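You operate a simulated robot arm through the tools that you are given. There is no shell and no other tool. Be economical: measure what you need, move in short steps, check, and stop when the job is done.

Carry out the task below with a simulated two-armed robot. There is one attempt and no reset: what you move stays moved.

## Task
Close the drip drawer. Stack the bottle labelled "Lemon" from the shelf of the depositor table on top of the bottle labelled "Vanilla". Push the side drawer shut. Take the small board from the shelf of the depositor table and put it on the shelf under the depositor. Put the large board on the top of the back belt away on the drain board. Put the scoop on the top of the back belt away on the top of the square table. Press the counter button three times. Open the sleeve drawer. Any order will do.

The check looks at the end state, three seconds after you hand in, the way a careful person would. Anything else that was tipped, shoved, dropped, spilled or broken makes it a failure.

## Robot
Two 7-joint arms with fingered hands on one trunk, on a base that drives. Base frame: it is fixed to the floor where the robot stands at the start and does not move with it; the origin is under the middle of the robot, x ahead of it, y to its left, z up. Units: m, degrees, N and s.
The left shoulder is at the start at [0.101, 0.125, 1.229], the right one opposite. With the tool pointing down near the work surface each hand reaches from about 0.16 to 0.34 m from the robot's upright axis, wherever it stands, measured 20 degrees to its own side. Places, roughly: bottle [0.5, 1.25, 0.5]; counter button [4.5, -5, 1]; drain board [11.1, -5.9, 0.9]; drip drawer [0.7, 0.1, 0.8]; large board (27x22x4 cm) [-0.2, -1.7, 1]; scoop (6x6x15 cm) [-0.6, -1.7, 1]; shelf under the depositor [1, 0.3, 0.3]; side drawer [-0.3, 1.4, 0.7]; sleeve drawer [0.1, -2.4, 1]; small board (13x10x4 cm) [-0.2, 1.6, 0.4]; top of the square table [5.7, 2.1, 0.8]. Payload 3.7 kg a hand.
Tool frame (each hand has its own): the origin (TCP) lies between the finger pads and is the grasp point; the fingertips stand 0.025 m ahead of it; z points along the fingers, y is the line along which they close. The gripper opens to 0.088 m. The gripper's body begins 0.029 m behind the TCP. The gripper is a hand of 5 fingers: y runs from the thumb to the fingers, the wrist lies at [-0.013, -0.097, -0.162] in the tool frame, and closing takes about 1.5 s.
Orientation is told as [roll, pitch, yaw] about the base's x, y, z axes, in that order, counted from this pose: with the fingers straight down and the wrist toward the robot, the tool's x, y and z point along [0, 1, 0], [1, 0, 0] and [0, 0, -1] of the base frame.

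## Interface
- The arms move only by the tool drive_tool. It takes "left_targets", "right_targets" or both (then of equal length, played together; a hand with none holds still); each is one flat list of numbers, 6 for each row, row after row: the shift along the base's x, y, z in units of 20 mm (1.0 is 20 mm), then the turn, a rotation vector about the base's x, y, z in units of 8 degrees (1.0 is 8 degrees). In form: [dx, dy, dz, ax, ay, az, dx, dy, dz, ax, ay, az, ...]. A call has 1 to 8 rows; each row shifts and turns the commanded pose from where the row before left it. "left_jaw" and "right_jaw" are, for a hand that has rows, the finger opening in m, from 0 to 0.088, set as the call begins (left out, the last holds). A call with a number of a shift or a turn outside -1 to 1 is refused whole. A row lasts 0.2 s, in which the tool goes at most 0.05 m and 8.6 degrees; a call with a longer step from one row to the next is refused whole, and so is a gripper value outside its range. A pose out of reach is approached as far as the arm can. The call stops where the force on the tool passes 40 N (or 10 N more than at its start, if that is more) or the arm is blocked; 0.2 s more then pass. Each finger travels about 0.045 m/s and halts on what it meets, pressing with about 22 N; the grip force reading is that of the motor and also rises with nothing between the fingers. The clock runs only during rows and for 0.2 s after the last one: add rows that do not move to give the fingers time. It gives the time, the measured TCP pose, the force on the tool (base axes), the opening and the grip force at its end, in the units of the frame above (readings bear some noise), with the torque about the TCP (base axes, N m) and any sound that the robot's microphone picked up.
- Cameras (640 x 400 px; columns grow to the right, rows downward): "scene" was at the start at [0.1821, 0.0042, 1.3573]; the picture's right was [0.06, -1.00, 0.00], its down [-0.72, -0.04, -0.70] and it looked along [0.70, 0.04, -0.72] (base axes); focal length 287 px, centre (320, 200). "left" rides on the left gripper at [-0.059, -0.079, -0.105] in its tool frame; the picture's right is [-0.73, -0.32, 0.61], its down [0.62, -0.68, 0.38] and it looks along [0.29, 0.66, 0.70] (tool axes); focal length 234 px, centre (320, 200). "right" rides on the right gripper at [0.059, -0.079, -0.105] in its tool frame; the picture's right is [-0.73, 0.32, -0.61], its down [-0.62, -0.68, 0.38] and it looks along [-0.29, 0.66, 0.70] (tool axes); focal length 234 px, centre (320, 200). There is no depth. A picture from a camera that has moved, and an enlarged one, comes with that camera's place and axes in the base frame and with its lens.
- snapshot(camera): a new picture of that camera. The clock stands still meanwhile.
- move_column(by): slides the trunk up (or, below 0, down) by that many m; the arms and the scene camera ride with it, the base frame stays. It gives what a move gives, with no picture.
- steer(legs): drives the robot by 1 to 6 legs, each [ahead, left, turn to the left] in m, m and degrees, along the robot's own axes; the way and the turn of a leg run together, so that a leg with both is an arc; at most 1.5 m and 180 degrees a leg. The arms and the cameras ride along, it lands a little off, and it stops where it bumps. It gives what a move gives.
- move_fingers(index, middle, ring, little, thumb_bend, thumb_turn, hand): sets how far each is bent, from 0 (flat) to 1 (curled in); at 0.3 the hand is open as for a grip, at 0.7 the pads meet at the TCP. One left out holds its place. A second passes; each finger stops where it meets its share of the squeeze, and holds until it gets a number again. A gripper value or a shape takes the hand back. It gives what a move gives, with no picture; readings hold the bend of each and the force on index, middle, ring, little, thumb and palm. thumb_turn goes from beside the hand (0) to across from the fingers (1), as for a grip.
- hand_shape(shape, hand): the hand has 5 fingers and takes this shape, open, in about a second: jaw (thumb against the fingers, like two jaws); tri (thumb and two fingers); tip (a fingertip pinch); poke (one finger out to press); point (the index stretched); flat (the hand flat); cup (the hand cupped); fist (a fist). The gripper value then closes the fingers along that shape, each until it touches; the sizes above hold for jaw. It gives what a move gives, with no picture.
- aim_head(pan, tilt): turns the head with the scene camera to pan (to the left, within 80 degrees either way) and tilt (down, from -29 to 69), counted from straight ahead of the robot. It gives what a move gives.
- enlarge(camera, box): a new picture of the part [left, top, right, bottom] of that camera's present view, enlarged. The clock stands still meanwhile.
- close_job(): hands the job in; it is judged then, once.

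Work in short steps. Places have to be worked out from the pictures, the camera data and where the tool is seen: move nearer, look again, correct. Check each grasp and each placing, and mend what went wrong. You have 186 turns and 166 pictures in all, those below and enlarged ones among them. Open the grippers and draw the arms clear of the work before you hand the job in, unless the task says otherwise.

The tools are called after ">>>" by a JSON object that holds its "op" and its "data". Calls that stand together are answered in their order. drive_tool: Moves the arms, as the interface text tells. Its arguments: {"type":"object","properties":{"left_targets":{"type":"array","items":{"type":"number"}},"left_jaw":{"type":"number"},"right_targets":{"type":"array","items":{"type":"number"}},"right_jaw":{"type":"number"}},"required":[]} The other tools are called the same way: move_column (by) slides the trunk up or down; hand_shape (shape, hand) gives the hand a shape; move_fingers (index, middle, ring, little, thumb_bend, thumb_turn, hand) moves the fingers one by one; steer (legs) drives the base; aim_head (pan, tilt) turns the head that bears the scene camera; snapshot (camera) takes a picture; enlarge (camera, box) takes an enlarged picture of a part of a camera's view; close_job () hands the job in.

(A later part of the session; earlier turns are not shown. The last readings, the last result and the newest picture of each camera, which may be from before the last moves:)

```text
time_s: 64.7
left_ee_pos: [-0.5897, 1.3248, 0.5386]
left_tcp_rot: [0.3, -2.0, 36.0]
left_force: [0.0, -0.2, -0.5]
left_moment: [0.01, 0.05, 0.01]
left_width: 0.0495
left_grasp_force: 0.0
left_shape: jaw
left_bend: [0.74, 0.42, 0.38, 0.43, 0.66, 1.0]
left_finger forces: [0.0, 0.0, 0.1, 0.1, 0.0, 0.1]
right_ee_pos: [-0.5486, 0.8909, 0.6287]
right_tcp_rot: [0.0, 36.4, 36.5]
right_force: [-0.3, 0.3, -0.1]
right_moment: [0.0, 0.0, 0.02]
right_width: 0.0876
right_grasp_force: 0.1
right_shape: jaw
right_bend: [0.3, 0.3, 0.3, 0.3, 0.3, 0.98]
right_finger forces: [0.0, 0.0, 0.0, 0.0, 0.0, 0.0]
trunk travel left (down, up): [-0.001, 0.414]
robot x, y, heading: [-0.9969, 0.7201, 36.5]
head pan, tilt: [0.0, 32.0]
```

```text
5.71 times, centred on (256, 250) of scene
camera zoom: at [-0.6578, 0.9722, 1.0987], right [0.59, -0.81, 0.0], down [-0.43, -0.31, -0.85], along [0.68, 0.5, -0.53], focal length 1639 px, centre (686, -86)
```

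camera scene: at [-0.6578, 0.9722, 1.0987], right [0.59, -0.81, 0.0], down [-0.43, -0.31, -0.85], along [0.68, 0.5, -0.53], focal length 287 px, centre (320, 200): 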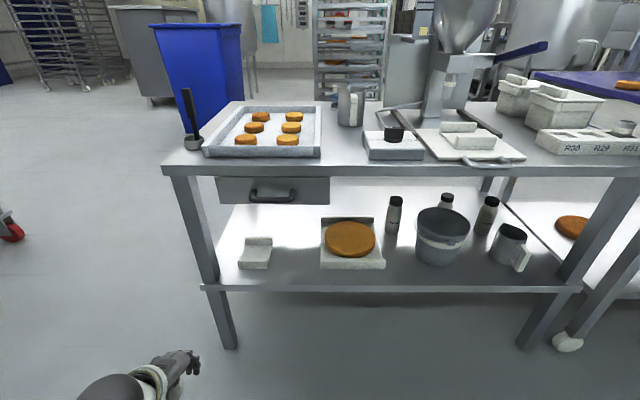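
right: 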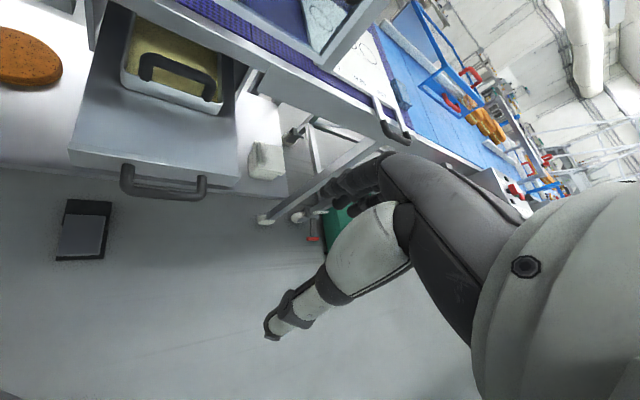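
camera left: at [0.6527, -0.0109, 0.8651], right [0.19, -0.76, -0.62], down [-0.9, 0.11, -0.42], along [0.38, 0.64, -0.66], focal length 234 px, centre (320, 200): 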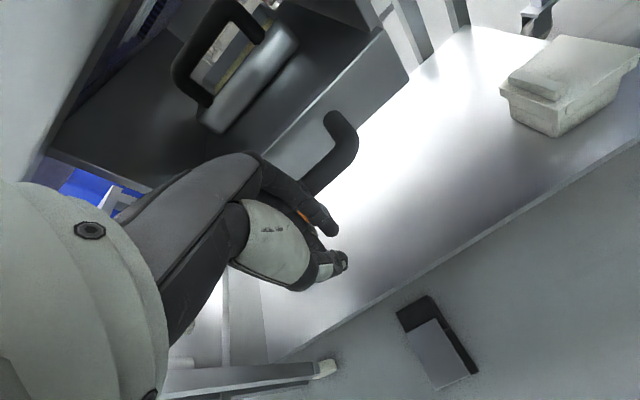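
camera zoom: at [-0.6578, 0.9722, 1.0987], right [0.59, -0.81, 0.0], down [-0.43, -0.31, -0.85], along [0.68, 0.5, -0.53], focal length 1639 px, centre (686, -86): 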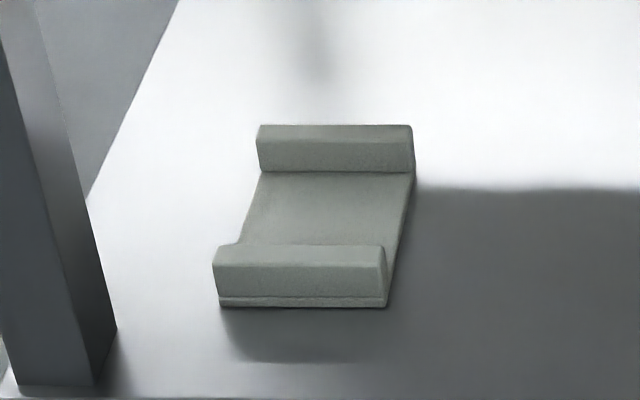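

The board's front lip is at u≈0.76, v≈1.40 (x -0.225, y 1.578), lip top z≈0.425. I lower the left hand to 0.47 here, then drive in under the edge.

>>> {"op": "drive_tool", "data": {"left_targets": [0, 0, -0.9, 0, 0, 0, 0, 0, -0.9, 0, 0, 0, 0, 0, -0.9, 0, 0, 0, 0, 0, -0.9, 0, 0, 0], "left_jaw": 0.055}}

>>> {"op": "steer", "data": {"legs": [[0.36, -0.012, 0]]}}

>>> {"op": "snapshot", "data": {"camera": "scene"}}

>>> {"op": "snapshot", "data": {"camera": "left"}}

```text
time_s: 65.7
left_ee_pos: [-0.5878, 1.3251, 0.4672]
left_tcp_rot: [0.1, -2.0, 36.0]
left_force: [0.1, 0.0, 0.6]
left_moment: [-0.04, -0.02, 0.0]
left_width: 0.0546
left_grasp_force: 0.1
left_shape: jaw
left_bend: [0.29, 0.4, 0.36, 0.37, 0.63, 1.0]
left_finger forces: [0.1, 0.0, 0.0, 0.0, 0.0, 0.1]
right_ee_pos: [-0.547, 0.8919, 0.629]
right_tcp_rot: [0.0, 36.3, 36.4]
right_force: [0.6, -0.4, -0.4]
right_moment: [0.04, -0.01, 0.0]
right_width: 0.0877
right_grasp_force: 0.0
right_shape: jaw
right_bend: [0.3, 0.3, 0.3, 0.3, 0.3, 0.98]
right_finger forces: [0.0, 0.0, 0.0, 0.0, 0.1, 0.0]
trunk travel left (down, up): [-0.001, 0.414]
robot x, y, heading: [-0.9949, 0.7195, 36.4]
head pan, tilt: [0.0, 32.0]
```

```text
time_s: 68.1
left_ee_pos: [-0.2901, 1.53, 0.4679]
left_tcp_rot: [0.2, -2.0, 36.0]
left_force: [-0.4, 0.0, -0.6]
left_moment: [-0.01, -0.02, -0.01]
left_width: 0.0547
left_grasp_force: 0.1
left_shape: jaw
left_bend: [0.29, 0.4, 0.36, 0.37, 0.63, 1.0]
left_finger forces: [0.0, 0.0, 0.0, 0.0, 0.0, 0.0]
right_ee_pos: [-0.2488, 1.0967, 0.63]
right_tcp_rot: [0.0, 36.4, 36.4]
right_force: [-0.3, 0.4, 1.0]
right_moment: [0.0, 0.0, 0.01]
right_width: 0.0877
right_grasp_force: 0.0
right_shape: jaw
right_bend: [0.3, 0.3, 0.3, 0.3, 0.3, 0.98]
right_finger forces: [0.1, 0.0, 0.0, 0.1, 0.0, 0.0]
trunk travel left (down, up): [-0.001, 0.414]
robot x, y, heading: [-0.7011, 0.9301, 36.5]
head pan, tilt: [0.0, 32.0]
```

```text
139 pictures are left
camera scene: at [-0.3593, 1.1772, 1.0987], right [0.59, -0.81, 0.0], down [-0.43, -0.31, -0.85], along [0.68, 0.5, -0.53], focal length 287 px, centre (320, 200)
```

scene: 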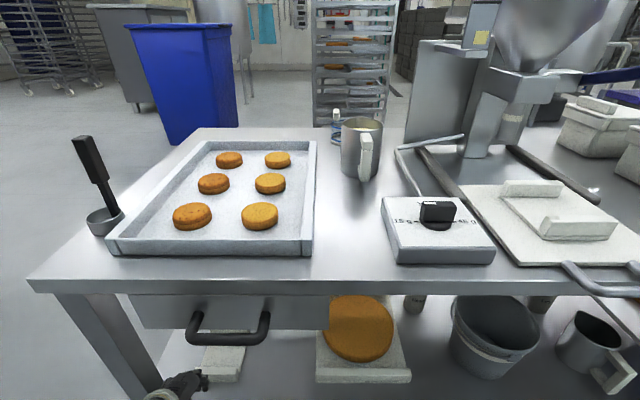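

```text
138 pictures are left
camera left: at [-0.3215, 1.4332, 0.5666], right [0.18, -0.76, -0.62], down [-0.91, 0.11, -0.41], along [0.38, 0.64, -0.67], focal length 234 px, centre (320, 200)
```

left: 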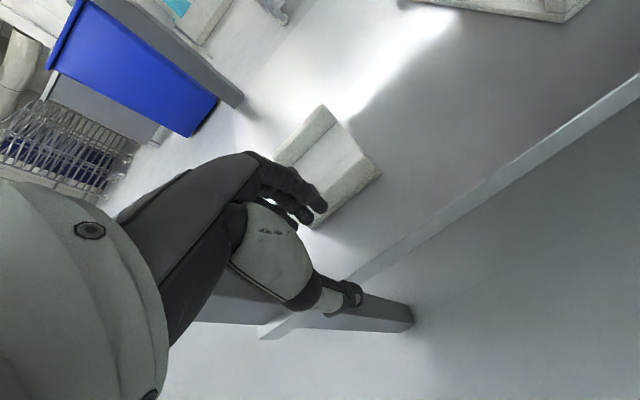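

TCP is 8 cm short of the lip and laterally right. I move the arm forward 8 cm above the lip and check from the hand camera.

>>> {"op": "drive_tool", "data": {"left_targets": [0.65, 0.48, 0, 0, 0, 0, 0.65, 0.48, 0, 0, 0, 0, 0.65, 0.48, 0, 0, 0, 0, 0.65, 0.48, 0, 0, 0, 0, 0.65, 0.48, 0, 0, 0, 0]}}

>>> {"op": "enlarge", "data": {"camera": "left", "box": [220, 80, 420, 320]}}

```text
time_s: 69.3
left_ee_pos: [-0.2251, 1.5769, 0.4673]
left_tcp_rot: [0.2, -2.0, 36.0]
left_force: [-0.7, 0.9, 0.2]
left_moment: [-0.03, 0.01, 0.04]
left_width: 0.0548
left_grasp_force: 0.1
left_shape: jaw
left_bend: [0.29, 0.4, 0.36, 0.37, 0.63, 1.0]
left_finger forces: [0.0, 0.0, 0.0, 0.1, 0.0, 0.0]
right_ee_pos: [-0.2475, 1.0961, 0.6297]
right_tcp_rot: [0.0, 36.4, 36.4]
right_force: [-0.2, 0.7, -0.8]
right_moment: [0.0, 0.03, 0.03]
right_width: 0.0873
right_grasp_force: 0.2
right_shape: jaw
right_bend: [0.3, 0.3, 0.3, 0.3, 0.3, 0.98]
right_finger forces: [0.0, 0.0, 0.1, 0.0, 0.1, 0.1]
trunk travel left (down, up): [-0.001, 0.414]
robot x, y, heading: [-0.6974, 0.9276, 36.5]
head pan, tilt: [0.0, 32.0]
```

```text
1.67 times, centred on (320, 200) of left
camera zoom: at [-0.2564, 1.4811, 0.5667], right [0.18, -0.76, -0.62], down [-0.91, 0.11, -0.41], along [0.38, 0.64, -0.67], focal length 390 px, centre (320, 200)
```

zoom: 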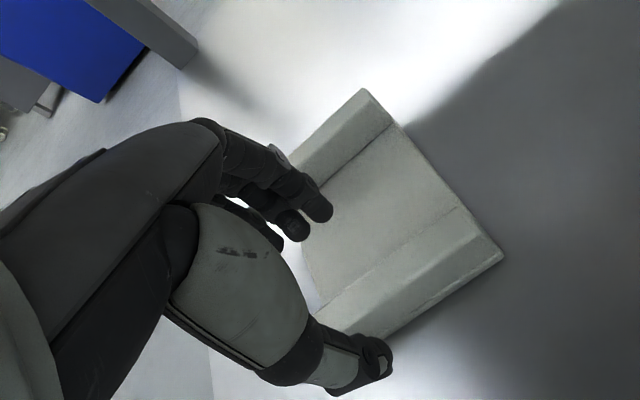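

Fingers are over the deck and the thumb in front of the lip. I lower 3.5 cm.

>>> {"op": "drive_tool", "data": {"left_targets": [0, 0, -0.45, 0, 0, 0, 0, 0, -0.45, 0, 0, 0, 0, 0, -0.45, 0, 0, 0, 0, 0, -0.45, 0, 0, 0]}}

>>> {"op": "enlarge", "data": {"camera": "left", "box": [220, 80, 420, 320]}}

```text
time_s: 70.3
left_ee_pos: [-0.2248, 1.5774, 0.4327]
left_tcp_rot: [0.2, -2.0, 36.0]
left_force: [0.0, -0.5, 0.2]
left_moment: [0.03, 0.01, 0.0]
left_width: 0.0546
left_grasp_force: 0.0
left_shape: jaw
left_bend: [0.29, 0.4, 0.36, 0.37, 0.63, 1.0]
left_finger forces: [0.0, 0.1, 0.0, 0.0, 0.0, 0.1]
right_ee_pos: [-0.2484, 1.0968, 0.6289]
right_tcp_rot: [0.1, 36.3, 36.4]
right_force: [0.4, -0.3, 0.0]
right_moment: [0.02, 0.03, 0.0]
right_width: 0.0875
right_grasp_force: 0.0
right_shape: jaw
right_bend: [0.3, 0.3, 0.3, 0.3, 0.3, 0.98]
right_finger forces: [0.1, 0.0, 0.0, 0.1, 0.0, 0.0]
trunk travel left (down, up): [-0.001, 0.414]
robot x, y, heading: [-0.6994, 0.9282, 36.3]
head pan, tilt: [0.0, 32.0]
```

```text
1.67 times, centred on (320, 200) of left
camera zoom: at [-0.2565, 1.4809, 0.5308], right [0.18, -0.76, -0.62], down [-0.91, 0.11, -0.41], along [0.38, 0.64, -0.67], focal length 390 px, centre (320, 200)
```

zoom: 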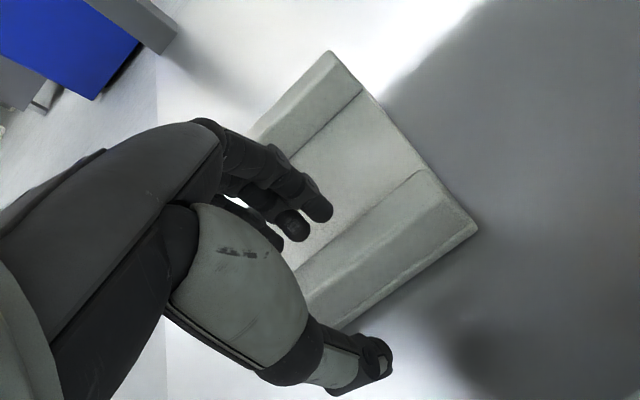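

The lip is straddled. I lower 6 mm more and close.

>>> {"op": "drive_tool", "data": {"left_targets": [0, 0, -0.3, 0, 0, 0]}}

>>> {"op": "drive_tool", "data": {"left_targets": [0, 0, 0, 0, 0, 0, 0, 0, 0, 0, 0, 0, 0, 0, 0, 0, 0, 0, 0, 0, 0, 0, 0, 0, 0, 0, 0, 0, 0, 0, 0, 0, 0, 0, 0, 0, 0, 0, 0, 0, 0, 0, 0, 0, 0, 0, 0, 0], "left_jaw": 0.0}}

>>> {"op": "enlarge", "data": {"camera": "left", "box": [220, 80, 420, 320]}}

```text
time_s: 70.7
left_ee_pos: [-0.2259, 1.5778, 0.4261]
left_tcp_rot: [0.2, -2.1, 36.1]
left_force: [0.1, -0.1, 0.2]
left_moment: [0.02, 0.0, 0.01]
left_width: 0.0545
left_grasp_force: 0.1
left_shape: jaw
left_bend: [0.29, 0.4, 0.36, 0.37, 0.63, 1.0]
left_finger forces: [0.0, 0.0, 0.0, 0.0, 0.1, 0.0]
right_ee_pos: [-0.2491, 1.0954, 0.629]
right_tcp_rot: [-0.1, 36.5, 36.4]
right_force: [0.9, 0.0, -0.2]
right_moment: [-0.02, 0.01, 0.0]
right_width: 0.0875
right_grasp_force: 0.0
right_shape: jaw
right_bend: [0.3, 0.3, 0.3, 0.3, 0.3, 0.98]
right_finger forces: [0.0, 0.0, 0.0, 0.0, 0.0, 0.0]
trunk travel left (down, up): [-0.001, 0.414]
robot x, y, heading: [-0.6991, 0.9265, 36.5]
head pan, tilt: [0.0, 32.0]
```

```text
time_s: 72.5
left_ee_pos: [-0.2259, 1.5776, 0.4249]
left_tcp_rot: [0.2, -2.0, 36.0]
left_force: [0.8, 0.4, 0.1]
left_moment: [0.01, 0.01, 0.04]
left_width: 0.0122
left_grasp_force: 22.1
left_shape: jaw
left_bend: [0.72, 0.63, 0.64, 0.7, 0.74, 1.0]
left_finger forces: [12.2, 5.2, 2.2, 0.4, 20.1, 0.0]
right_ee_pos: [-0.2497, 1.0962, 0.6297]
right_tcp_rot: [0.0, 36.4, 36.5]
right_force: [-0.1, 0.3, -0.1]
right_moment: [0.01, -0.02, -0.01]
right_width: 0.0878
right_grasp_force: 0.1
right_shape: jaw
right_bend: [0.3, 0.3, 0.3, 0.3, 0.3, 0.98]
right_finger forces: [0.0, 0.0, 0.0, 0.0, 0.0, 0.0]
trunk travel left (down, up): [-0.001, 0.414]
robot x, y, heading: [-0.6967, 0.9304, 36.6]
head pan, tilt: [0.0, 32.0]
```

```text
1.67 times, centred on (320, 200) of left
camera zoom: at [-0.2566, 1.4809, 0.5247], right [0.18, -0.76, -0.62], down [-0.91, 0.11, -0.41], along [0.38, 0.64, -0.67], focal length 390 px, centre (320, 200)
```

zoom: 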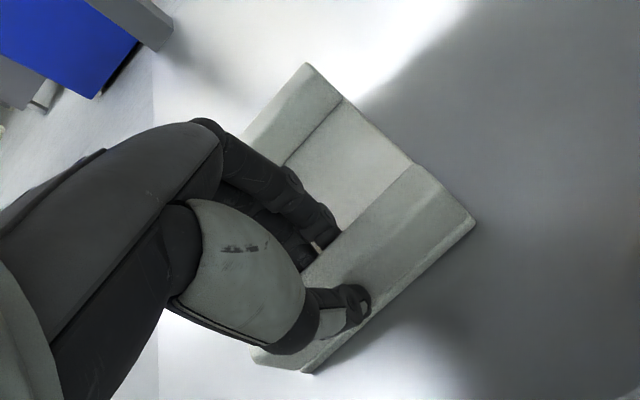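

Grip of 22 N on the 12 mm lip. I lift 6 cm and check.

>>> {"op": "drive_tool", "data": {"left_targets": [0, 0, 0.5, 0, 0, 0, 0, 0, 0.5, 0, 0, 0, 0, 0, 0.5, 0, 0, 0, 0, 0, 0.5, 0, 0, 0, 0, 0, 0.5, 0, 0, 0, 0, 0, 0.5, 0, 0, 0]}}

>>> {"op": "snapshot", "data": {"camera": "left"}}

```text
time_s: 73.9
left_ee_pos: [-0.2252, 1.5779, 0.4853]
left_tcp_rot: [0.2, -2.1, 36.0]
left_force: [-0.3, 0.4, -0.9]
left_moment: [-0.02, 0.0, 0.02]
left_width: 0.0122
left_grasp_force: 22.4
left_shape: jaw
left_bend: [0.72, 0.63, 0.65, 0.7, 0.75, 1.0]
left_finger forces: [12.9, 5.0, 2.2, 0.2, 20.3, 0.0]
right_ee_pos: [-0.2489, 1.0965, 0.6291]
right_tcp_rot: [0.1, 36.4, 36.4]
right_force: [-0.1, -0.9, -0.4]
right_moment: [-0.02, 0.0, 0.0]
right_width: 0.0877
right_grasp_force: 0.0
right_shape: jaw
right_bend: [0.3, 0.3, 0.3, 0.3, 0.3, 0.98]
right_finger forces: [0.0, 0.0, 0.1, 0.1, 0.0, 0.0]
trunk travel left (down, up): [-0.001, 0.414]
robot x, y, heading: [-0.6994, 0.9317, 36.4]
head pan, tilt: [0.0, 32.0]
```

```text
134 pictures are left
camera left: at [-0.2564, 1.4812, 0.5849], right [0.18, -0.76, -0.62], down [-0.91, 0.11, -0.41], along [0.38, 0.64, -0.67], focal length 234 px, centre (320, 200)
```

left: 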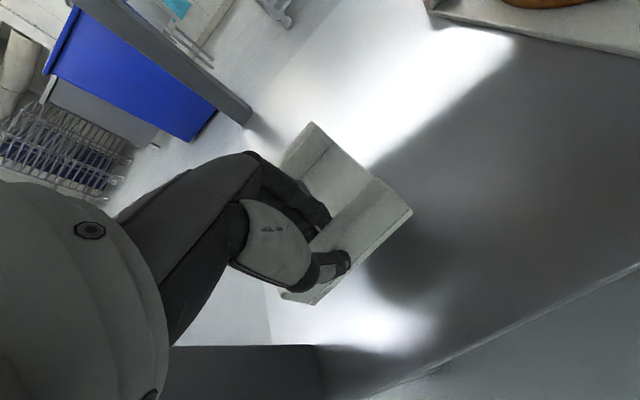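

The board is held level. I back out, then slide right 1.8 m to face the depositor's shelf.

>>> {"op": "steer", "data": {"legs": [[-0.5, 0, 0], [0, -1.0, 0], [0, -0.8, 0]]}}

>>> {"op": "snapshot", "data": {"camera": "scene"}}

```text
time_s: 92.5
left_ee_pos: [0.4402, -0.1666, 0.4855]
left_tcp_rot: [0.2, -2.0, 36.0]
left_force: [0.0, 0.1, -0.7]
left_moment: [0.01, 0.03, -0.03]
left_width: 0.0123
left_grasp_force: 22.0
left_shape: jaw
left_bend: [0.72, 0.63, 0.65, 0.7, 0.75, 1.0]
left_finger forces: [12.9, 5.1, 2.2, 0.1, 20.4, 0.0]
right_ee_pos: [0.415, -0.6472, 0.6291]
right_tcp_rot: [-0.1, 36.4, 36.3]
right_force: [-0.7, 0.3, 0.8]
right_moment: [-0.02, 0.05, -0.02]
right_width: 0.0878
right_grasp_force: 0.1
right_shape: jaw
right_bend: [0.3, 0.3, 0.3, 0.3, 0.3, 0.98]
right_finger forces: [0.1, 0.0, 0.2, 0.0, 0.0, 0.0]
trunk travel left (down, up): [-0.001, 0.414]
robot x, y, heading: [-0.0361, -0.8144, 36.6]
head pan, tilt: [0.0, 32.0]
```

```text
133 pictures are left
camera scene: at [0.3054, -0.5665, 1.0987], right [0.59, -0.81, 0.0], down [-0.43, -0.31, -0.85], along [0.68, 0.5, -0.53], focal length 287 px, centre (320, 200)
```

scene: 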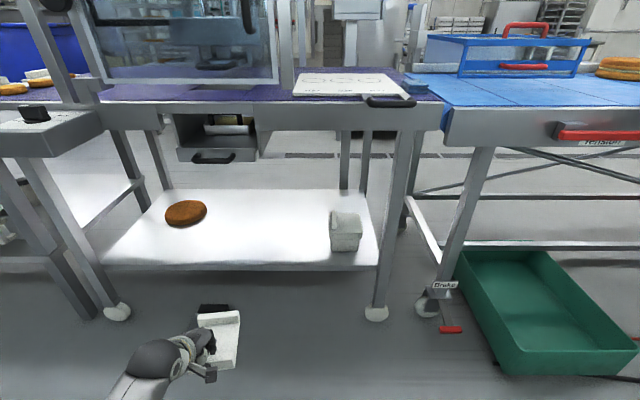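

Shelf top is at about z 0.285, and the stretch near v=-0.4 is free. I lower the board to travel height while drawing the hand in a bit.

>>> {"op": "drive_tool", "data": {"left_targets": [-0.4, -0.3, -0.75, 0, 0, 0, -0.4, -0.3, -0.75, 0, 0, 0, -0.4, -0.3, -0.75, 0, 0, 0, -0.4, -0.3, -0.75, 0, 0, 0, -0.4, -0.3, -0.75, 0, 0, 0, -0.4, -0.3, -0.75, 0, 0, 0, -0.4, -0.3, -0.75, 0, 0, 0, -0.4, -0.3, -0.75, 0, 0, 0]}}

>>> {"op": "steer", "data": {"legs": [[0.35, 0, 0]]}}

>>> {"op": "snapshot", "data": {"camera": "scene"}}

>>> {"op": "snapshot", "data": {"camera": "left"}}

```text
time_s: 94.3
left_ee_pos: [0.376, -0.2141, 0.3652]
left_tcp_rot: [0.2, -2.0, 35.9]
left_force: [-0.2, 0.2, -0.4]
left_moment: [-0.07, 0.0, -0.01]
left_width: 0.0123
left_grasp_force: 21.8
left_shape: jaw
left_bend: [0.72, 0.63, 0.65, 0.7, 0.75, 1.0]
left_finger forces: [13.0, 5.1, 2.2, 0.2, 20.3, 0.0]
right_ee_pos: [0.4163, -0.6469, 0.6284]
right_tcp_rot: [0.1, 36.4, 36.3]
right_force: [0.1, -0.1, 0.2]
right_moment: [0.0, -0.01, 0.0]
right_width: 0.0878
right_grasp_force: 0.1
right_shape: jaw
right_bend: [0.3, 0.3, 0.3, 0.3, 0.3, 0.98]
right_finger forces: [0.0, 0.0, 0.0, 0.0, 0.0, 0.0]
trunk travel left (down, up): [-0.001, 0.414]
robot x, y, heading: [-0.0308, -0.82, 36.2]
head pan, tilt: [0.0, 32.0]
```

```text
time_s: 96.6
left_ee_pos: [0.6564, -0.0069, 0.3663]
left_tcp_rot: [0.1, -2.1, 36.0]
left_force: [0.4, 0.1, -0.1]
left_moment: [-0.03, 0.01, 0.02]
left_width: 0.0123
left_grasp_force: 21.4
left_shape: jaw
left_bend: [0.72, 0.63, 0.65, 0.7, 0.75, 1.0]
left_finger forces: [13.0, 5.2, 2.3, 0.3, 20.4, 0.0]
right_ee_pos: [0.6952, -0.439, 0.6295]
right_tcp_rot: [-0.1, 36.4, 36.5]
right_force: [0.0, -0.4, -0.2]
right_moment: [0.0, -0.01, -0.01]
right_width: 0.0876
right_grasp_force: 0.0
right_shape: jaw
right_bend: [0.3, 0.3, 0.3, 0.3, 0.3, 0.98]
right_finger forces: [0.0, 0.0, 0.1, 0.0, 0.0, 0.0]
trunk travel left (down, up): [-0.001, 0.414]
robot x, y, heading: [0.2483, -0.6054, 36.8]
head pan, tilt: [0.0, 32.0]
```

```text
132 pictures are left
camera scene: at [0.5857, -0.3587, 1.0986], right [0.59, -0.8, 0.0], down [-0.43, -0.31, -0.85], along [0.68, 0.5, -0.53], focal length 287 px, centre (320, 200)
```

scene: 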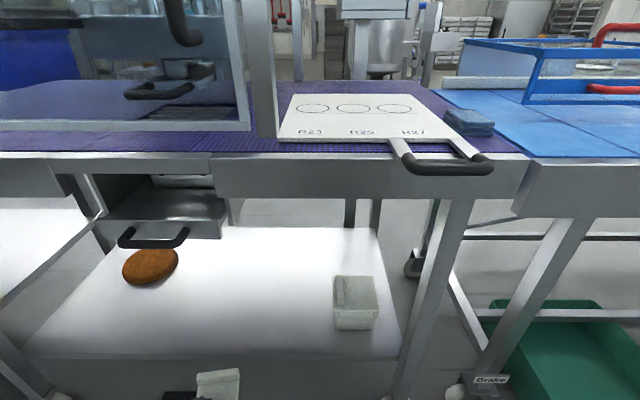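

```text
131 pictures are left
camera left: at [0.6245, -0.1025, 0.4649], right [0.18, -0.76, -0.62], down [-0.91, 0.11, -0.4], along [0.38, 0.64, -0.67], focal length 234 px, centre (320, 200)
```

left: 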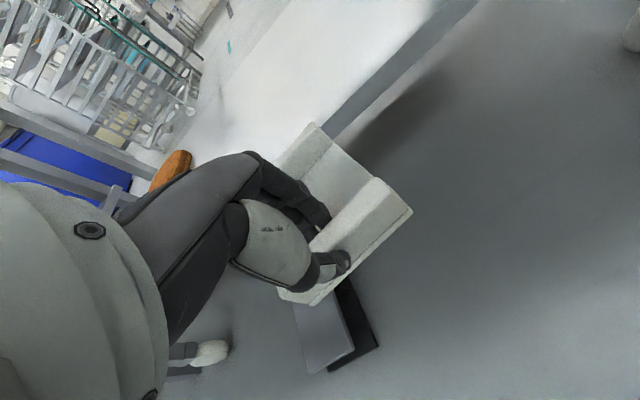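

The board clears the shelf edge by about 4 cm. I drive 0.3 further in.

>>> {"op": "steer", "data": {"legs": [[0.3, 0, 0]]}}

>>> {"op": "snapshot", "data": {"camera": "left"}}

>>> {"op": "snapshot", "data": {"camera": "scene"}}

```text
time_s: 98.6
left_ee_pos: [0.895, 0.1725, 0.3647]
left_tcp_rot: [0.3, -2.0, 36.1]
left_force: [0.1, -1.0, -1.1]
left_moment: [-0.05, 0.0, -0.05]
left_width: 0.0121
left_grasp_force: 22.2
left_shape: jaw
left_bend: [0.72, 0.63, 0.65, 0.7, 0.75, 1.0]
left_finger forces: [13.0, 5.1, 2.2, 0.2, 20.4, 0.0]
right_ee_pos: [0.9362, -0.2589, 0.6293]
right_tcp_rot: [0.0, 36.4, 36.7]
right_force: [0.2, -0.2, 1.1]
right_moment: [-0.02, -0.02, -0.01]
right_width: 0.0879
right_grasp_force: 0.0
right_shape: jaw
right_bend: [0.3, 0.3, 0.3, 0.3, 0.3, 0.98]
right_finger forces: [0.0, 0.1, 0.1, 0.0, 0.1, 0.0]
trunk travel left (down, up): [-0.001, 0.414]
robot x, y, heading: [0.4907, -0.427, 36.3]
head pan, tilt: [0.0, 32.0]
```

```text
130 pictures are left
camera left: at [0.8649, 0.0771, 0.4648], right [0.18, -0.76, -0.62], down [-0.91, 0.11, -0.4], along [0.38, 0.64, -0.67], focal length 234 px, centre (320, 200)
```

left: 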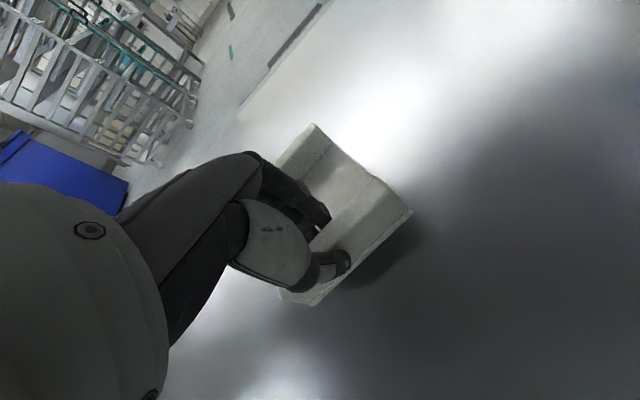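

```text
129 pictures are left
camera scene: at [0.8267, -0.1791, 1.0986], right [0.6, -0.8, 0.0], down [-0.43, -0.32, -0.85], along [0.68, 0.51, -0.53], focal length 287 px, centre (320, 200)
```

scene: 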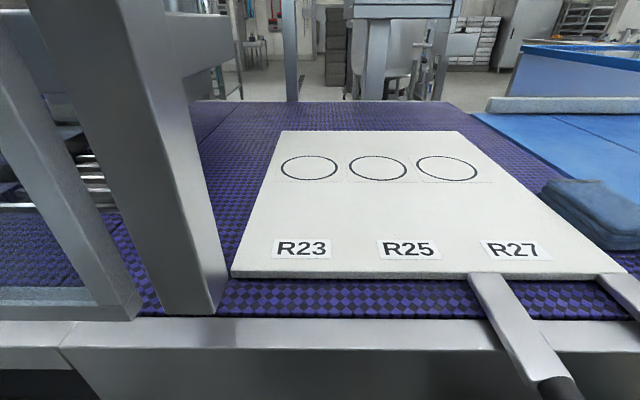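

The board is over the shelf. I lower it in small steps, watching the force.

>>> {"op": "drive_tool", "data": {"left_targets": [0, 0, -0.4, 0, 0, 0, 0, 0, -0.4, 0, 0, 0, 0, 0, -0.4, 0, 0, 0, 0, 0, -0.3, 0, 0, 0, 0, 0, -0.2, 0, 0, 0]}}

>>> {"op": "snapshot", "data": {"camera": "left"}}

```text
time_s: 99.8
left_ee_pos: [0.898, 0.1759, 0.3373]
left_tcp_rot: [0.2, -2.8, 36.2]
left_force: [-4.5, -1.7, 38.3]
left_moment: [-0.07, 0.18, -0.03]
left_width: 0.0157
left_grasp_force: 22.1
left_shape: jaw
left_bend: [0.73, 0.64, 0.71, 0.7, 0.75, 1.0]
left_finger forces: [14.8, 6.9, 2.4, 0.8, 29.4, 0.0]
right_ee_pos: [0.9359, -0.2605, 0.6305]
right_tcp_rot: [0.1, 36.2, 36.7]
right_force: [0.5, -0.6, -0.2]
right_moment: [0.0, 0.01, 0.01]
right_width: 0.0876
right_grasp_force: 0.0
right_shape: jaw
right_bend: [0.3, 0.3, 0.3, 0.3, 0.3, 0.98]
right_finger forces: [0.0, 0.1, 0.0, 0.0, 0.2, 0.0]
trunk travel left (down, up): [-0.001, 0.414]
robot x, y, heading: [0.4899, -0.4281, 36.6]
head pan, tilt: [0.0, 32.0]
```

```text
128 pictures are left
camera left: at [0.8663, 0.0782, 0.4365], right [0.19, -0.76, -0.63], down [-0.9, 0.11, -0.41], along [0.38, 0.64, -0.66], focal length 234 px, centre (320, 200)
```

left: 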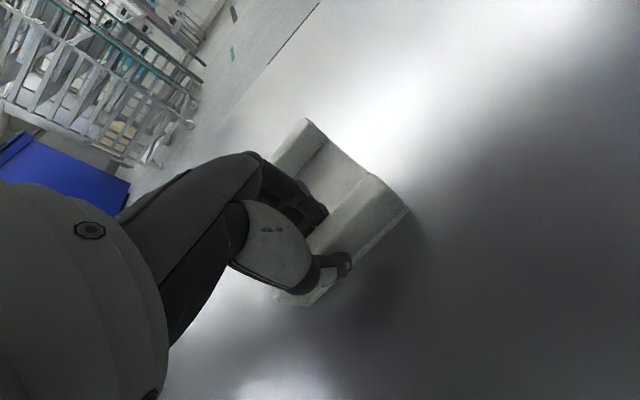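

Contact at 38 N: the board is on the shelf. I relax 4 mm upward and open the fingers.

>>> {"op": "drive_tool", "data": {"left_targets": [0, 0, 0.15, 0, 0, 0]}}

>>> {"op": "drive_tool", "data": {"left_targets": [0, 0, 0, 0, 0, 0, 0, 0, 0, 0, 0, 0, 0, 0, 0, 0, 0, 0, 0, 0, 0, 0, 0, 0, 0, 0, 0, 0, 0, 0], "left_jaw": 0.055}}

>>> {"op": "drive_tool", "data": {"left_targets": [0, 0, 0.6, 0, 0, 0, 0, 0, 0.6, 0, 0, 0, 0, 0, 0.6, 0, 0, 0, 0, 0, 0.6, 0, 0, 0, 0, 0, 0.6, 0, 0, 0, 0, 0, 0.6, 0, 0, 0]}}

>>> {"op": "snapshot", "data": {"camera": "left"}}

```text
time_s: 100.2
left_ee_pos: [0.898, 0.1751, 0.3375]
left_tcp_rot: [0.3, -2.5, 36.1]
left_force: [0.6, 5.5, 27.7]
left_moment: [0.09, -0.03, -0.06]
left_width: 0.0158
left_grasp_force: 21.8
left_shape: jaw
left_bend: [0.73, 0.63, 0.66, 0.7, 0.76, 1.0]
left_finger forces: [15.8, 7.9, 2.9, 1.5, 24.1, 0.0]
right_ee_pos: [0.937, -0.2604, 0.6304]
right_tcp_rot: [0.1, 36.3, 36.6]
right_force: [-0.4, 0.1, -0.4]
right_moment: [0.0, 0.02, 0.02]
right_width: 0.0875
right_grasp_force: 0.1
right_shape: jaw
right_bend: [0.3, 0.3, 0.3, 0.3, 0.3, 0.98]
right_finger forces: [0.1, 0.1, 0.0, 0.0, 0.1, 0.0]
trunk travel left (down, up): [-0.001, 0.414]
robot x, y, heading: [0.4905, -0.4326, 36.4]
head pan, tilt: [0.0, 32.0]
```

```text
time_s: 101.4
left_ee_pos: [0.8952, 0.1731, 0.3351]
left_tcp_rot: [0.3, -1.8, 36.2]
left_force: [0.0, -0.9, 0.1]
left_moment: [0.03, 0.01, 0.01]
left_width: 0.0544
left_grasp_force: 0.0
left_shape: jaw
left_bend: [0.29, 0.4, 0.36, 0.37, 0.63, 1.0]
left_finger forces: [0.0, 0.1, 0.0, 0.1, 0.0, 0.0]
right_ee_pos: [0.9375, -0.2606, 0.6294]
right_tcp_rot: [0.0, 36.3, 36.5]
right_force: [-1.0, 0.0, -0.3]
right_moment: [0.02, -0.01, -0.03]
right_width: 0.0877
right_grasp_force: 0.0
right_shape: jaw
right_bend: [0.3, 0.3, 0.3, 0.3, 0.3, 0.98]
right_finger forces: [0.0, 0.1, 0.0, 0.1, 0.1, 0.1]
trunk travel left (down, up): [-0.001, 0.414]
robot x, y, heading: [0.4902, -0.4285, 36.5]
head pan, tilt: [0.0, 32.0]
```

```text
time_s: 102.8
left_ee_pos: [0.8951, 0.1739, 0.4067]
left_tcp_rot: [0.3, -2.0, 36.1]
left_force: [-0.1, 1.0, -0.4]
left_moment: [-0.01, 0.0, -0.03]
left_width: 0.0546
left_grasp_force: 0.1
left_shape: jaw
left_bend: [0.29, 0.4, 0.36, 0.37, 0.63, 1.0]
left_finger forces: [0.1, 0.0, 0.0, 0.0, 0.0, 0.1]
right_ee_pos: [0.9372, -0.2604, 0.6293]
right_tcp_rot: [-0.1, 36.3, 36.5]
right_force: [1.2, -0.1, -0.6]
right_moment: [0.0, 0.0, 0.02]
right_width: 0.0875
right_grasp_force: 0.1
right_shape: jaw
right_bend: [0.3, 0.3, 0.3, 0.3, 0.3, 0.98]
right_finger forces: [0.0, 0.0, 0.0, 0.0, 0.1, 0.1]
trunk travel left (down, up): [-0.001, 0.414]
robot x, y, heading: [0.4886, -0.4297, 36.4]
head pan, tilt: [0.0, 32.0]
```

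```text
127 pictures are left
camera left: at [0.8649, 0.0768, 0.506], right [0.18, -0.76, -0.62], down [-0.91, 0.11, -0.4], along [0.38, 0.64, -0.67], focal length 234 px, centre (320, 200)
```

left: 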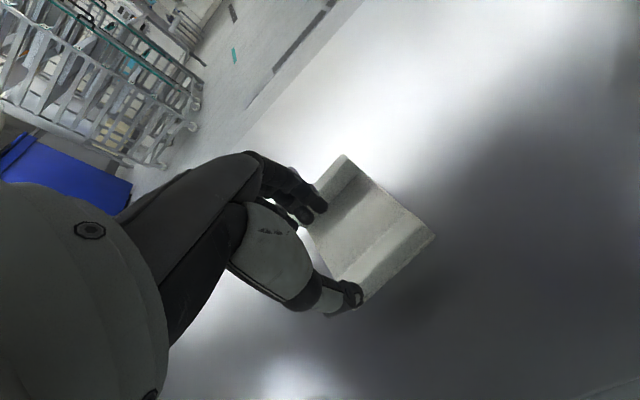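

The board lies flat on the shelf, hand clear. Now I drive round the left end of the depositor table to its back side for the bottles.

>>> {"op": "steer", "data": {"legs": [[-0.65, 0, 0], [0, 1.45, 0], [0, 1.4, 0]]}}

>>> {"op": "snapshot", "data": {"camera": "scene"}}

```text
time_s: 131.1
left_ee_pos: [-1.3528, 2.0779, 0.4061]
left_tcp_rot: [0.2, -2.0, 36.6]
left_force: [-0.9, -0.5, -0.7]
left_moment: [0.0, 0.01, 0.0]
left_width: 0.055
left_grasp_force: 0.1
left_shape: jaw
left_bend: [0.29, 0.4, 0.36, 0.37, 0.63, 1.0]
left_finger forces: [0.1, 0.1, 0.0, 0.0, 0.0, 0.1]
right_ee_pos: [-1.3097, 1.6451, 0.6297]
right_tcp_rot: [0.0, 36.4, 36.9]
right_force: [-0.4, 0.1, -0.4]
right_moment: [0.0, 0.03, 0.01]
right_width: 0.0879
right_grasp_force: 0.0
right_shape: jaw
right_bend: [0.3, 0.3, 0.3, 0.3, 0.3, 0.98]
right_finger forces: [0.0, 0.0, 0.0, 0.1, 0.1, 0.0]
trunk travel left (down, up): [-0.001, 0.414]
robot x, y, heading: [-1.7569, 1.4722, 37.0]
head pan, tilt: [0.0, 32.0]
```

```text
126 pictures are left
camera scene: at [-1.4203, 1.7252, 1.0987], right [0.6, -0.8, 0.0], down [-0.42, -0.32, -0.85], along [0.68, 0.51, -0.53], focal length 287 px, centre (320, 200)
```

scene: 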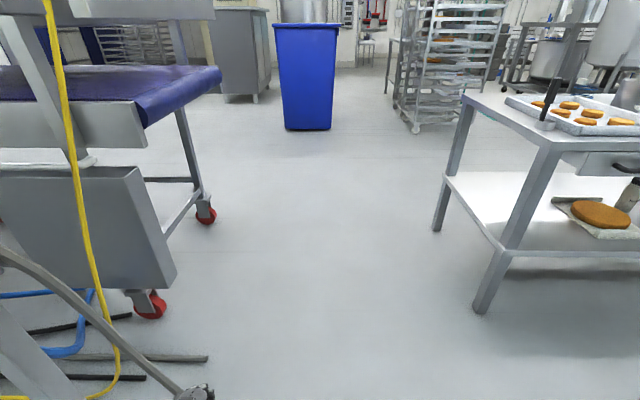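

The corridor between the table leg (v≈1.52) and the left machine (v≈2.66) is clear. I drive through, turn round behind the table and slide to the bottles.

>>> {"op": "steer", "data": {"legs": [[0, -0.11, 0], [1.4, 0, 0], [1.3, 0, 0], [0, 0, 180]]}}

>>> {"op": "snapshot", "data": {"camera": "scene"}}

```text
time_s: 152.8
left_ee_pos: [0.0645, 2.3936, 0.4066]
left_tcp_rot: [0.2, -2.0, -143.9]
left_force: [-0.3, -0.7, 0.3]
left_moment: [0.01, 0.0, -0.03]
left_width: 0.0544
left_grasp_force: 0.1
left_shape: jaw
left_bend: [0.29, 0.4, 0.36, 0.37, 0.63, 1.0]
left_finger forces: [0.1, 0.1, 0.0, 0.1, 0.0, 0.1]
right_ee_pos: [0.0238, 2.8251, 0.6294]
right_tcp_rot: [0.0, 36.3, -143.5]
right_force: [0.1, -0.6, 0.6]
right_moment: [-0.02, -0.02, -0.02]
right_width: 0.0878
right_grasp_force: 0.0
right_shape: jaw
right_bend: [0.3, 0.3, 0.3, 0.3, 0.3, 0.98]
right_finger forces: [0.0, 0.0, 0.0, 0.0, 0.0, 0.0]
trunk travel left (down, up): [-0.001, 0.414]
robot x, y, heading: [0.4712, 2.995, -143.7]
head pan, tilt: [0.0, 32.0]
```

```text
125 pictures are left
camera scene: at [0.1304, 2.7439, 1.0987], right [-0.59, 0.8, 0.0], down [0.43, 0.31, -0.85], along [-0.68, -0.5, -0.53], focal length 287 px, centre (320, 200)
```

scene: 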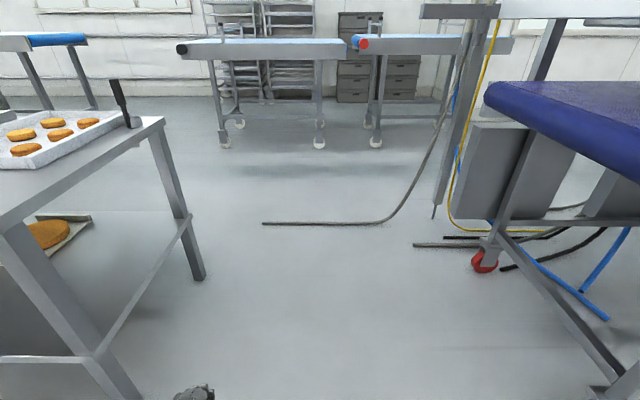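

I'm behind the table; I back a touch for clearance and slide left to the bottles.

>>> {"op": "steer", "data": {"legs": [[-0.12, 0, 0], [0, 1.38, 0]]}}

>>> {"op": "snapshot", "data": {"camera": "scene"}}

```text
time_s: 165.9
left_ee_pos: [0.981, 1.3501, 0.4062]
left_tcp_rot: [0.3, -2.0, -143.9]
left_force: [-0.8, 0.6, 0.1]
left_moment: [0.04, -0.01, 0.02]
left_width: 0.0545
left_grasp_force: 0.1
left_shape: jaw
left_bend: [0.29, 0.4, 0.36, 0.37, 0.63, 1.0]
left_finger forces: [0.0, 0.1, 0.0, 0.0, 0.0, 0.0]
right_ee_pos: [0.9409, 1.7823, 0.6284]
right_tcp_rot: [0.0, 36.4, -143.4]
right_force: [0.2, -0.3, -0.5]
right_moment: [0.03, -0.03, 0.02]
right_width: 0.0877
right_grasp_force: 0.0
right_shape: jaw
right_bend: [0.3, 0.3, 0.3, 0.3, 0.3, 0.98]
right_finger forces: [0.0, 0.0, 0.0, 0.0, 0.1, 0.0]
trunk travel left (down, up): [-0.001, 0.414]
robot x, y, heading: [1.3893, 1.9551, -143.6]
head pan, tilt: [0.0, 32.0]
```

```text
124 pictures are left
camera scene: at [1.048, 1.7009, 1.0987], right [-0.59, 0.8, 0.0], down [0.43, 0.32, -0.85], along [-0.68, -0.5, -0.53], focal length 287 px, centre (320, 200)
```

scene: 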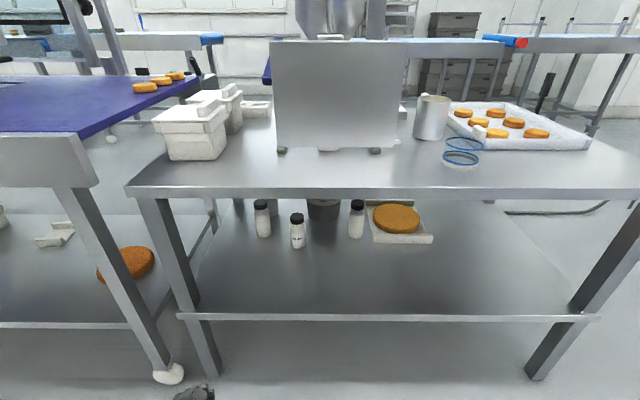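

Clear view of all bottles from behind. I zoom in on the labels.

>>> {"op": "enlarge", "data": {"camera": "scene", "box": [240, 185, 400, 285]}}

```text
4.00 times, centred on (320, 235) of scene
camera zoom: at [1.048, 1.7009, 1.0987], right [-0.59, 0.8, 0.0], down [0.43, 0.32, -0.85], along [-0.68, -0.5, -0.53], focal length 1147 px, centre (320, 60)
```

zoom: 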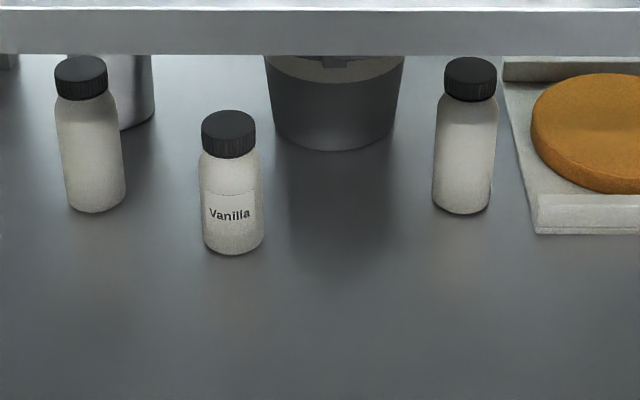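

Vanilla is confirmed at (u 1.02, v 0.66), Lemon at (u 0.96, v 0.52), shelf z 0.385. I turn the right hand into a sideways grasp (fingers 30° below horizontal, palm axis forward) and draw the left arm back and up.

>>> {"op": "drive_tool", "data": {"right_targets": [-0.588, -0.433, -0.5, -0.637, 0.242, -0.647, -0.588, -0.433, -0.5, -0.637, 0.242, -0.647, -0.588, -0.433, -0.5, -0.637, 0.242, -0.647, -0.588, -0.433, -0.5, -0.637, 0.242, -0.647, -0.588, -0.433, -0.5, -0.637, 0.242, -0.647, -0.588, -0.433, -0.5, -0.637, 0.242, -0.647, -0.588, -0.433, -0.5, -0.637, 0.242, -0.647], "left_targets": [0.835, 0.615, 1, 0, 0, 0, 0.835, 0.615, 1, 0, 0, 0, 0.835, 0.615, 1, 0, 0, 0, 0.835, 0.615, 1, 0, 0, 0, 0.835, 0.615, 1, 0, 0, 0, 0.835, 0.615, 1, 0, 0, 0, 0.835, 0.615, 1, 0, 0, 0], "right_jaw": 0.085}}

>>> {"op": "drive_tool", "data": {"right_targets": [-0.588, -0.433, -0.5, -0.637, 0.242, -0.647, -0.588, -0.433, -0.5, -0.637, 0.242, -0.647, -0.588, -0.433, -0.5, -0.637, 0.242, -0.647, -0.588, -0.433, -0.5, -0.637, 0.242, -0.647, -0.588, -0.433, -0.5, -0.637, 0.242, -0.647, -0.588, -0.433, -0.5, -0.637, 0.242, -0.647], "left_targets": [0.835, 0.615, 1, 0, 0, 0, 0.835, 0.615, 1, 0, 0, 0, 0.835, 0.615, 1, 0, 0, 0, 0.835, 0.615, 1, 0, 0, 0, 0.835, 0.615, 1, 0, 0, 0, 0.835, 0.615, 1, 0, 0, 0]}}

>>> {"op": "aim_head", "data": {"pan": -10, "tilt": 45}}

>>> {"op": "snapshot", "data": {"camera": "scene"}}

```text
time_s: 167.5
left_ee_pos: [1.099, 1.4374, 0.5465]
left_tcp_rot: [0.2, -2.0, -144.0]
left_force: [-0.3, 0.0, -0.1]
left_moment: [0.0, 0.01, 0.0]
left_width: 0.0546
left_grasp_force: 0.0
left_shape: jaw
left_bend: [0.29, 0.4, 0.36, 0.37, 0.63, 1.0]
left_finger forces: [0.0, 0.1, 0.0, 0.0, 0.1, 0.0]
right_ee_pos: [0.8582, 1.7227, 0.5587]
right_tcp_rot: [29.0, 9.4, -169.4]
right_force: [-0.3, -0.6, -0.4]
right_moment: [0.0, 0.0, -0.02]
right_width: 0.0853
right_grasp_force: 0.0
right_shape: jaw
right_bend: [0.31, 0.3, 0.3, 0.3, 0.31, 0.98]
right_finger forces: [0.0, 0.0, 0.0, 0.1, 0.0, 0.1]
trunk travel left (down, up): [-0.001, 0.414]
robot x, y, heading: [1.3906, 1.9525, -143.6]
head pan, tilt: [0.0, 32.0]
```

```text
time_s: 169.1
left_ee_pos: [1.1964, 1.4695, 0.5884]
left_tcp_rot: [0.0, -2.9, -143.9]
left_force: [0.8, 0.6, 0.0]
left_moment: [0.01, 0.01, -0.02]
left_width: 0.0546
left_grasp_force: 0.1
left_shape: jaw
left_bend: [0.29, 0.4, 0.36, 0.37, 0.63, 1.0]
left_finger forces: [0.1, 0.1, 0.0, 0.0, 0.1, 0.1]
left hand out of reach, approached as far as the arm can: row 3, 4, 5, 6
right_ee_pos: [0.7772, 1.6872, 0.5251]
right_tcp_rot: [61.0, -3.8, 160.8]
right_force: [0.7, -0.6, 0.5]
right_moment: [0.01, 0.01, 0.0]
right_width: 0.0851
right_grasp_force: 0.1
right_shape: jaw
right_bend: [0.31, 0.3, 0.3, 0.3, 0.31, 0.98]
right_finger forces: [0.1, 0.0, 0.1, 0.0, 0.1, 0.0]
trunk travel left (down, up): [-0.001, 0.414]
robot x, y, heading: [1.3851, 1.9506, -143.7]
head pan, tilt: [0.0, 32.0]
stopped in row 6 (right hand): the arm was blocked; the commanded pose is now the measured one
```

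```text
time_s: 169.9
left_ee_pos: [1.1971, 1.4711, 0.5875]
left_tcp_rot: [0.0, -2.9, -143.9]
left_force: [-0.3, 0.1, -0.1]
left_moment: [0.04, -0.03, -0.02]
left_width: 0.0547
left_grasp_force: 0.1
left_shape: jaw
left_bend: [0.29, 0.4, 0.36, 0.37, 0.63, 1.0]
left_finger forces: [0.0, 0.0, 0.0, 0.0, 0.0, 0.0]
right_ee_pos: [0.7766, 1.6866, 0.526]
right_tcp_rot: [61.4, -3.8, 160.8]
right_force: [0.1, 0.3, 0.0]
right_moment: [0.01, 0.0, 0.0]
right_width: 0.0855
right_grasp_force: 0.0
right_shape: jaw
right_bend: [0.31, 0.3, 0.3, 0.3, 0.31, 0.98]
right_finger forces: [0.1, 0.0, 0.0, 0.0, 0.0, 0.0]
trunk travel left (down, up): [-0.001, 0.414]
robot x, y, heading: [1.3894, 1.9506, -143.2]
head pan, tilt: [-10.0, 45.0]
```

```text
122 pictures are left
camera scene: at [1.0581, 1.7259, 1.0857], right [-0.45, 0.9, 0.0], down [0.62, 0.31, -0.72], along [-0.64, -0.32, -0.7], focal length 287 px, centre (320, 200)
```

scene: 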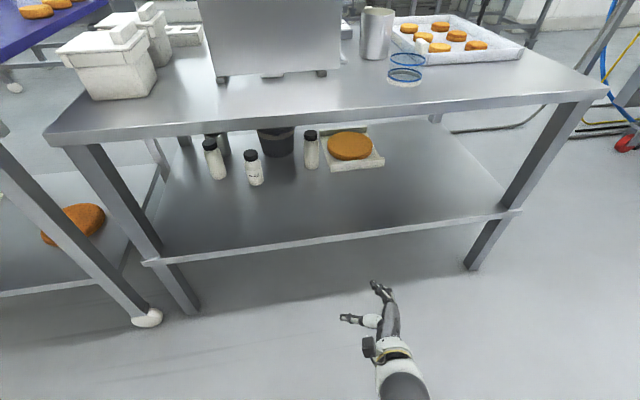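

The hand has the wanted orientation. I test lowering it to 0.44 out here in the open.

>>> {"op": "drive_tool", "data": {"right_targets": [0, 0, -0.7, 0, 0, 0, 0, 0, -0.7, 0, 0, 0, 0, 0, -0.7, 0, 0, 0, 0, 0, -0.7, 0, 0, 0, 0, 0, -0.7, 0, 0, 0, 0, 0, -0.7, 0, 0, 0]}}

```text
time_s: 171.0
left_ee_pos: [1.2015, 1.4711, 0.5968]
left_tcp_rot: [-0.1, -4.0, -143.9]
left_force: [0.8, 0.8, 0.3]
left_moment: [0.0, 0.05, -0.02]
left_width: 0.0547
left_grasp_force: 0.1
left_shape: jaw
left_bend: [0.29, 0.4, 0.36, 0.37, 0.63, 1.0]
left_finger forces: [0.0, 0.0, 0.0, 0.1, 0.0, 0.0]
right_ee_pos: [0.7592, 1.7023, 0.5454]
right_tcp_rot: [66.7, -10.7, 158.2]
right_force: [0.9, -0.5, 0.2]
right_moment: [0.03, -0.03, 0.01]
right_width: 0.0851
right_grasp_force: 0.0
right_shape: jaw
right_bend: [0.31, 0.31, 0.3, 0.3, 0.31, 0.98]
right_finger forces: [0.0, 0.0, 0.1, 0.0, 0.0, 0.0]
trunk travel left (down, up): [-0.001, 0.414]
robot x, y, heading: [1.3909, 1.9513, -143.3]
head pan, tilt: [-10.0, 45.0]
stopped in row 5 (right hand): the arm was blocked; the commanded pose is now the measured one
```

Lowering hits a joint limit with the hand so level. I steepen the hand to 45° and reach further forward, then try lowering again.

>>> {"op": "drive_tool", "data": {"right_targets": [-0.67, -0.494, 0, 0.363, -0.347, 0.13, -0.67, -0.494, 0, 0.363, -0.347, 0.13, -0.67, -0.494, 0, 0.363, -0.347, 0.13, -0.67, -0.494, 0, 0.363, -0.347, 0.13, -0.67, -0.494, 0, 0.363, -0.347, 0.13, -0.67, -0.494, 0, 0.363, -0.347, 0.13]}}

>>> {"op": "drive_tool", "data": {"right_targets": [0, 0, -0.8, 0, 0, 0, 0, 0, -0.8, 0, 0, 0, 0, 0, -0.8, 0, 0, 0, 0, 0, -0.8, 0, 0, 0, 0, 0, -0.8, 0, 0, 0, 0, 0, -0.8, 0, 0, 0]}}

>>> {"op": "snapshot", "data": {"camera": "scene"}}

```text
time_s: 171.8
left_ee_pos: [1.2014, 1.4717, 0.5948]
left_tcp_rot: [-0.1, -3.7, -143.9]
left_force: [0.5, -0.2, -0.6]
left_moment: [-0.04, 0.03, 0.01]
left_width: 0.0548
left_grasp_force: 0.0
left_shape: jaw
left_bend: [0.29, 0.4, 0.36, 0.37, 0.63, 1.0]
left_finger forces: [0.0, 0.1, 0.1, 0.0, 0.1, 0.0]
right_ee_pos: [0.779, 1.7179, 0.4816]
right_tcp_rot: [48.2, -0.2, 162.8]
right_force: [0.8, -0.7, -0.5]
right_moment: [0.01, -0.02, 0.01]
right_width: 0.0847
right_grasp_force: 0.1
right_shape: jaw
right_bend: [0.31, 0.31, 0.3, 0.3, 0.31, 0.98]
right_finger forces: [0.1, 0.0, 0.1, 0.1, 0.0, 0.0]
trunk travel left (down, up): [-0.001, 0.414]
robot x, y, heading: [1.3878, 1.9554, -143.8]
head pan, tilt: [-10.0, 45.0]
stopped in row 4 (right hand): the arm was blocked; the commanded pose is now the measured one
```

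```text
time_s: 172.8
left_ee_pos: [1.2064, 1.4716, 0.6026]
left_tcp_rot: [-0.6, -4.8, -143.8]
left_force: [0.5, 0.9, -0.5]
left_moment: [-0.01, 0.05, -0.02]
left_width: 0.0546
left_grasp_force: 0.0
left_shape: jaw
left_bend: [0.29, 0.4, 0.36, 0.37, 0.63, 1.0]
left_finger forces: [0.0, 0.0, 0.1, 0.0, 0.1, 0.0]
right_ee_pos: [0.7603, 1.7235, 0.4986]
right_tcp_rot: [53.5, -7.1, 160.9]
right_force: [-0.7, 0.2, -0.5]
right_moment: [-0.03, 0.01, -0.03]
right_width: 0.0851
right_grasp_force: 0.0
right_shape: jaw
right_bend: [0.31, 0.31, 0.3, 0.3, 0.31, 0.98]
right_finger forces: [0.0, 0.0, 0.0, 0.0, 0.1, 0.0]
trunk travel left (down, up): [-0.001, 0.414]
robot x, y, heading: [1.3933, 1.9491, -143.5]
head pan, tilt: [-10.0, 45.0]
stopped in row 4 (right hand): the arm was blocked; the commanded pose is now the measured one
```

```text
121 pictures are left
camera scene: at [1.0826, 1.7321, 1.1001], right [-0.45, 0.9, 0.0], down [0.61, 0.31, -0.73], along [-0.66, -0.32, -0.68], focal length 287 px, centre (320, 200)
```

scene: 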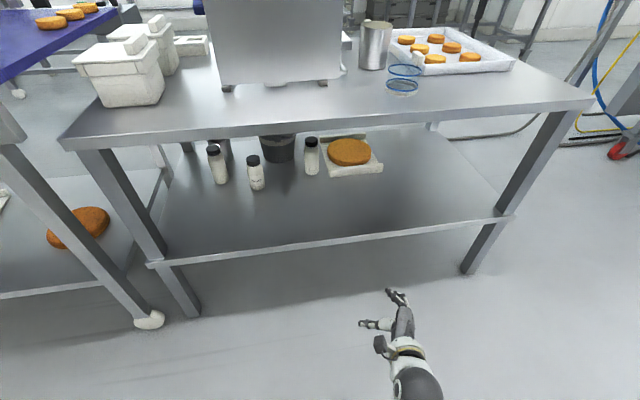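

The torso itself is being pushed, so the arm is meeting the robot's own body. I take the hand up, outward and well forward to free the elbow.

>>> {"op": "drive_tool", "data": {"right_targets": [-0.84, -0.11, 0.4, 0, 0, 0, -0.84, -0.11, 0.4, 0, 0, 0, -0.84, -0.11, 0.4, 0, 0, 0, -0.84, -0.11, 0.3, 0, 0, 0, -0.84, -0.4, 0, 0, 0, 0, -0.84, -0.5, 0, 0, 0, 0, -0.84, -0.6, 0, 0, 0, 0]}}

>>> {"op": "snapshot", "data": {"camera": "scene"}}

```text
time_s: 173.9
left_ee_pos: [1.2039, 1.4721, 0.6022]
left_tcp_rot: [-0.6, -4.8, -144.0]
left_force: [0.8, -0.2, -0.5]
left_moment: [0.0, 0.01, -0.01]
left_width: 0.0551
left_grasp_force: 0.0
left_shape: jaw
left_bend: [0.29, 0.4, 0.36, 0.36, 0.63, 1.0]
left_finger forces: [0.1, 0.1, 0.0, 0.0, 0.1, 0.0]
right_ee_pos: [0.7663, 1.7369, 0.4753]
right_tcp_rot: [48.7, -0.7, 161.0]
right_force: [0.5, -0.7, 0.5]
right_moment: [0.0, -0.01, 0.03]
right_width: 0.0851
right_grasp_force: 0.0
right_shape: jaw
right_bend: [0.31, 0.31, 0.3, 0.3, 0.31, 0.98]
right_finger forces: [0.0, 0.1, 0.1, 0.1, 0.0, 0.1]
trunk travel left (down, up): [-0.001, 0.414]
robot x, y, heading: [1.3865, 1.955, -143.7]
head pan, tilt: [-10.0, 45.0]
stopped in row 5 (right hand): the arm was blocked; the commanded pose is now the measured one
```

```text
120 pictures are left
camera scene: at [1.0821, 1.7305, 1.0993], right [-0.45, 0.9, 0.01], down [0.61, 0.31, -0.73], along [-0.66, -0.32, -0.68], focal length 287 px, centre (320, 200)
```

scene: 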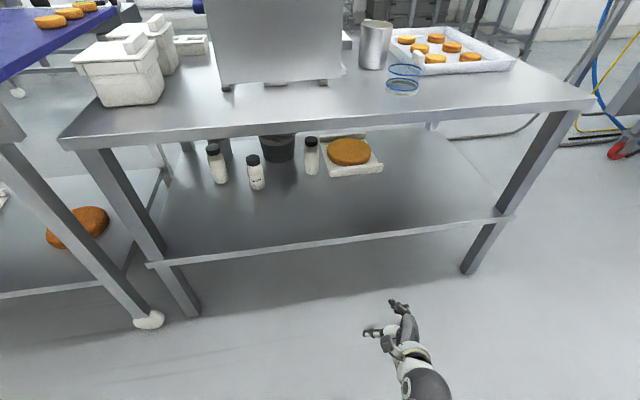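

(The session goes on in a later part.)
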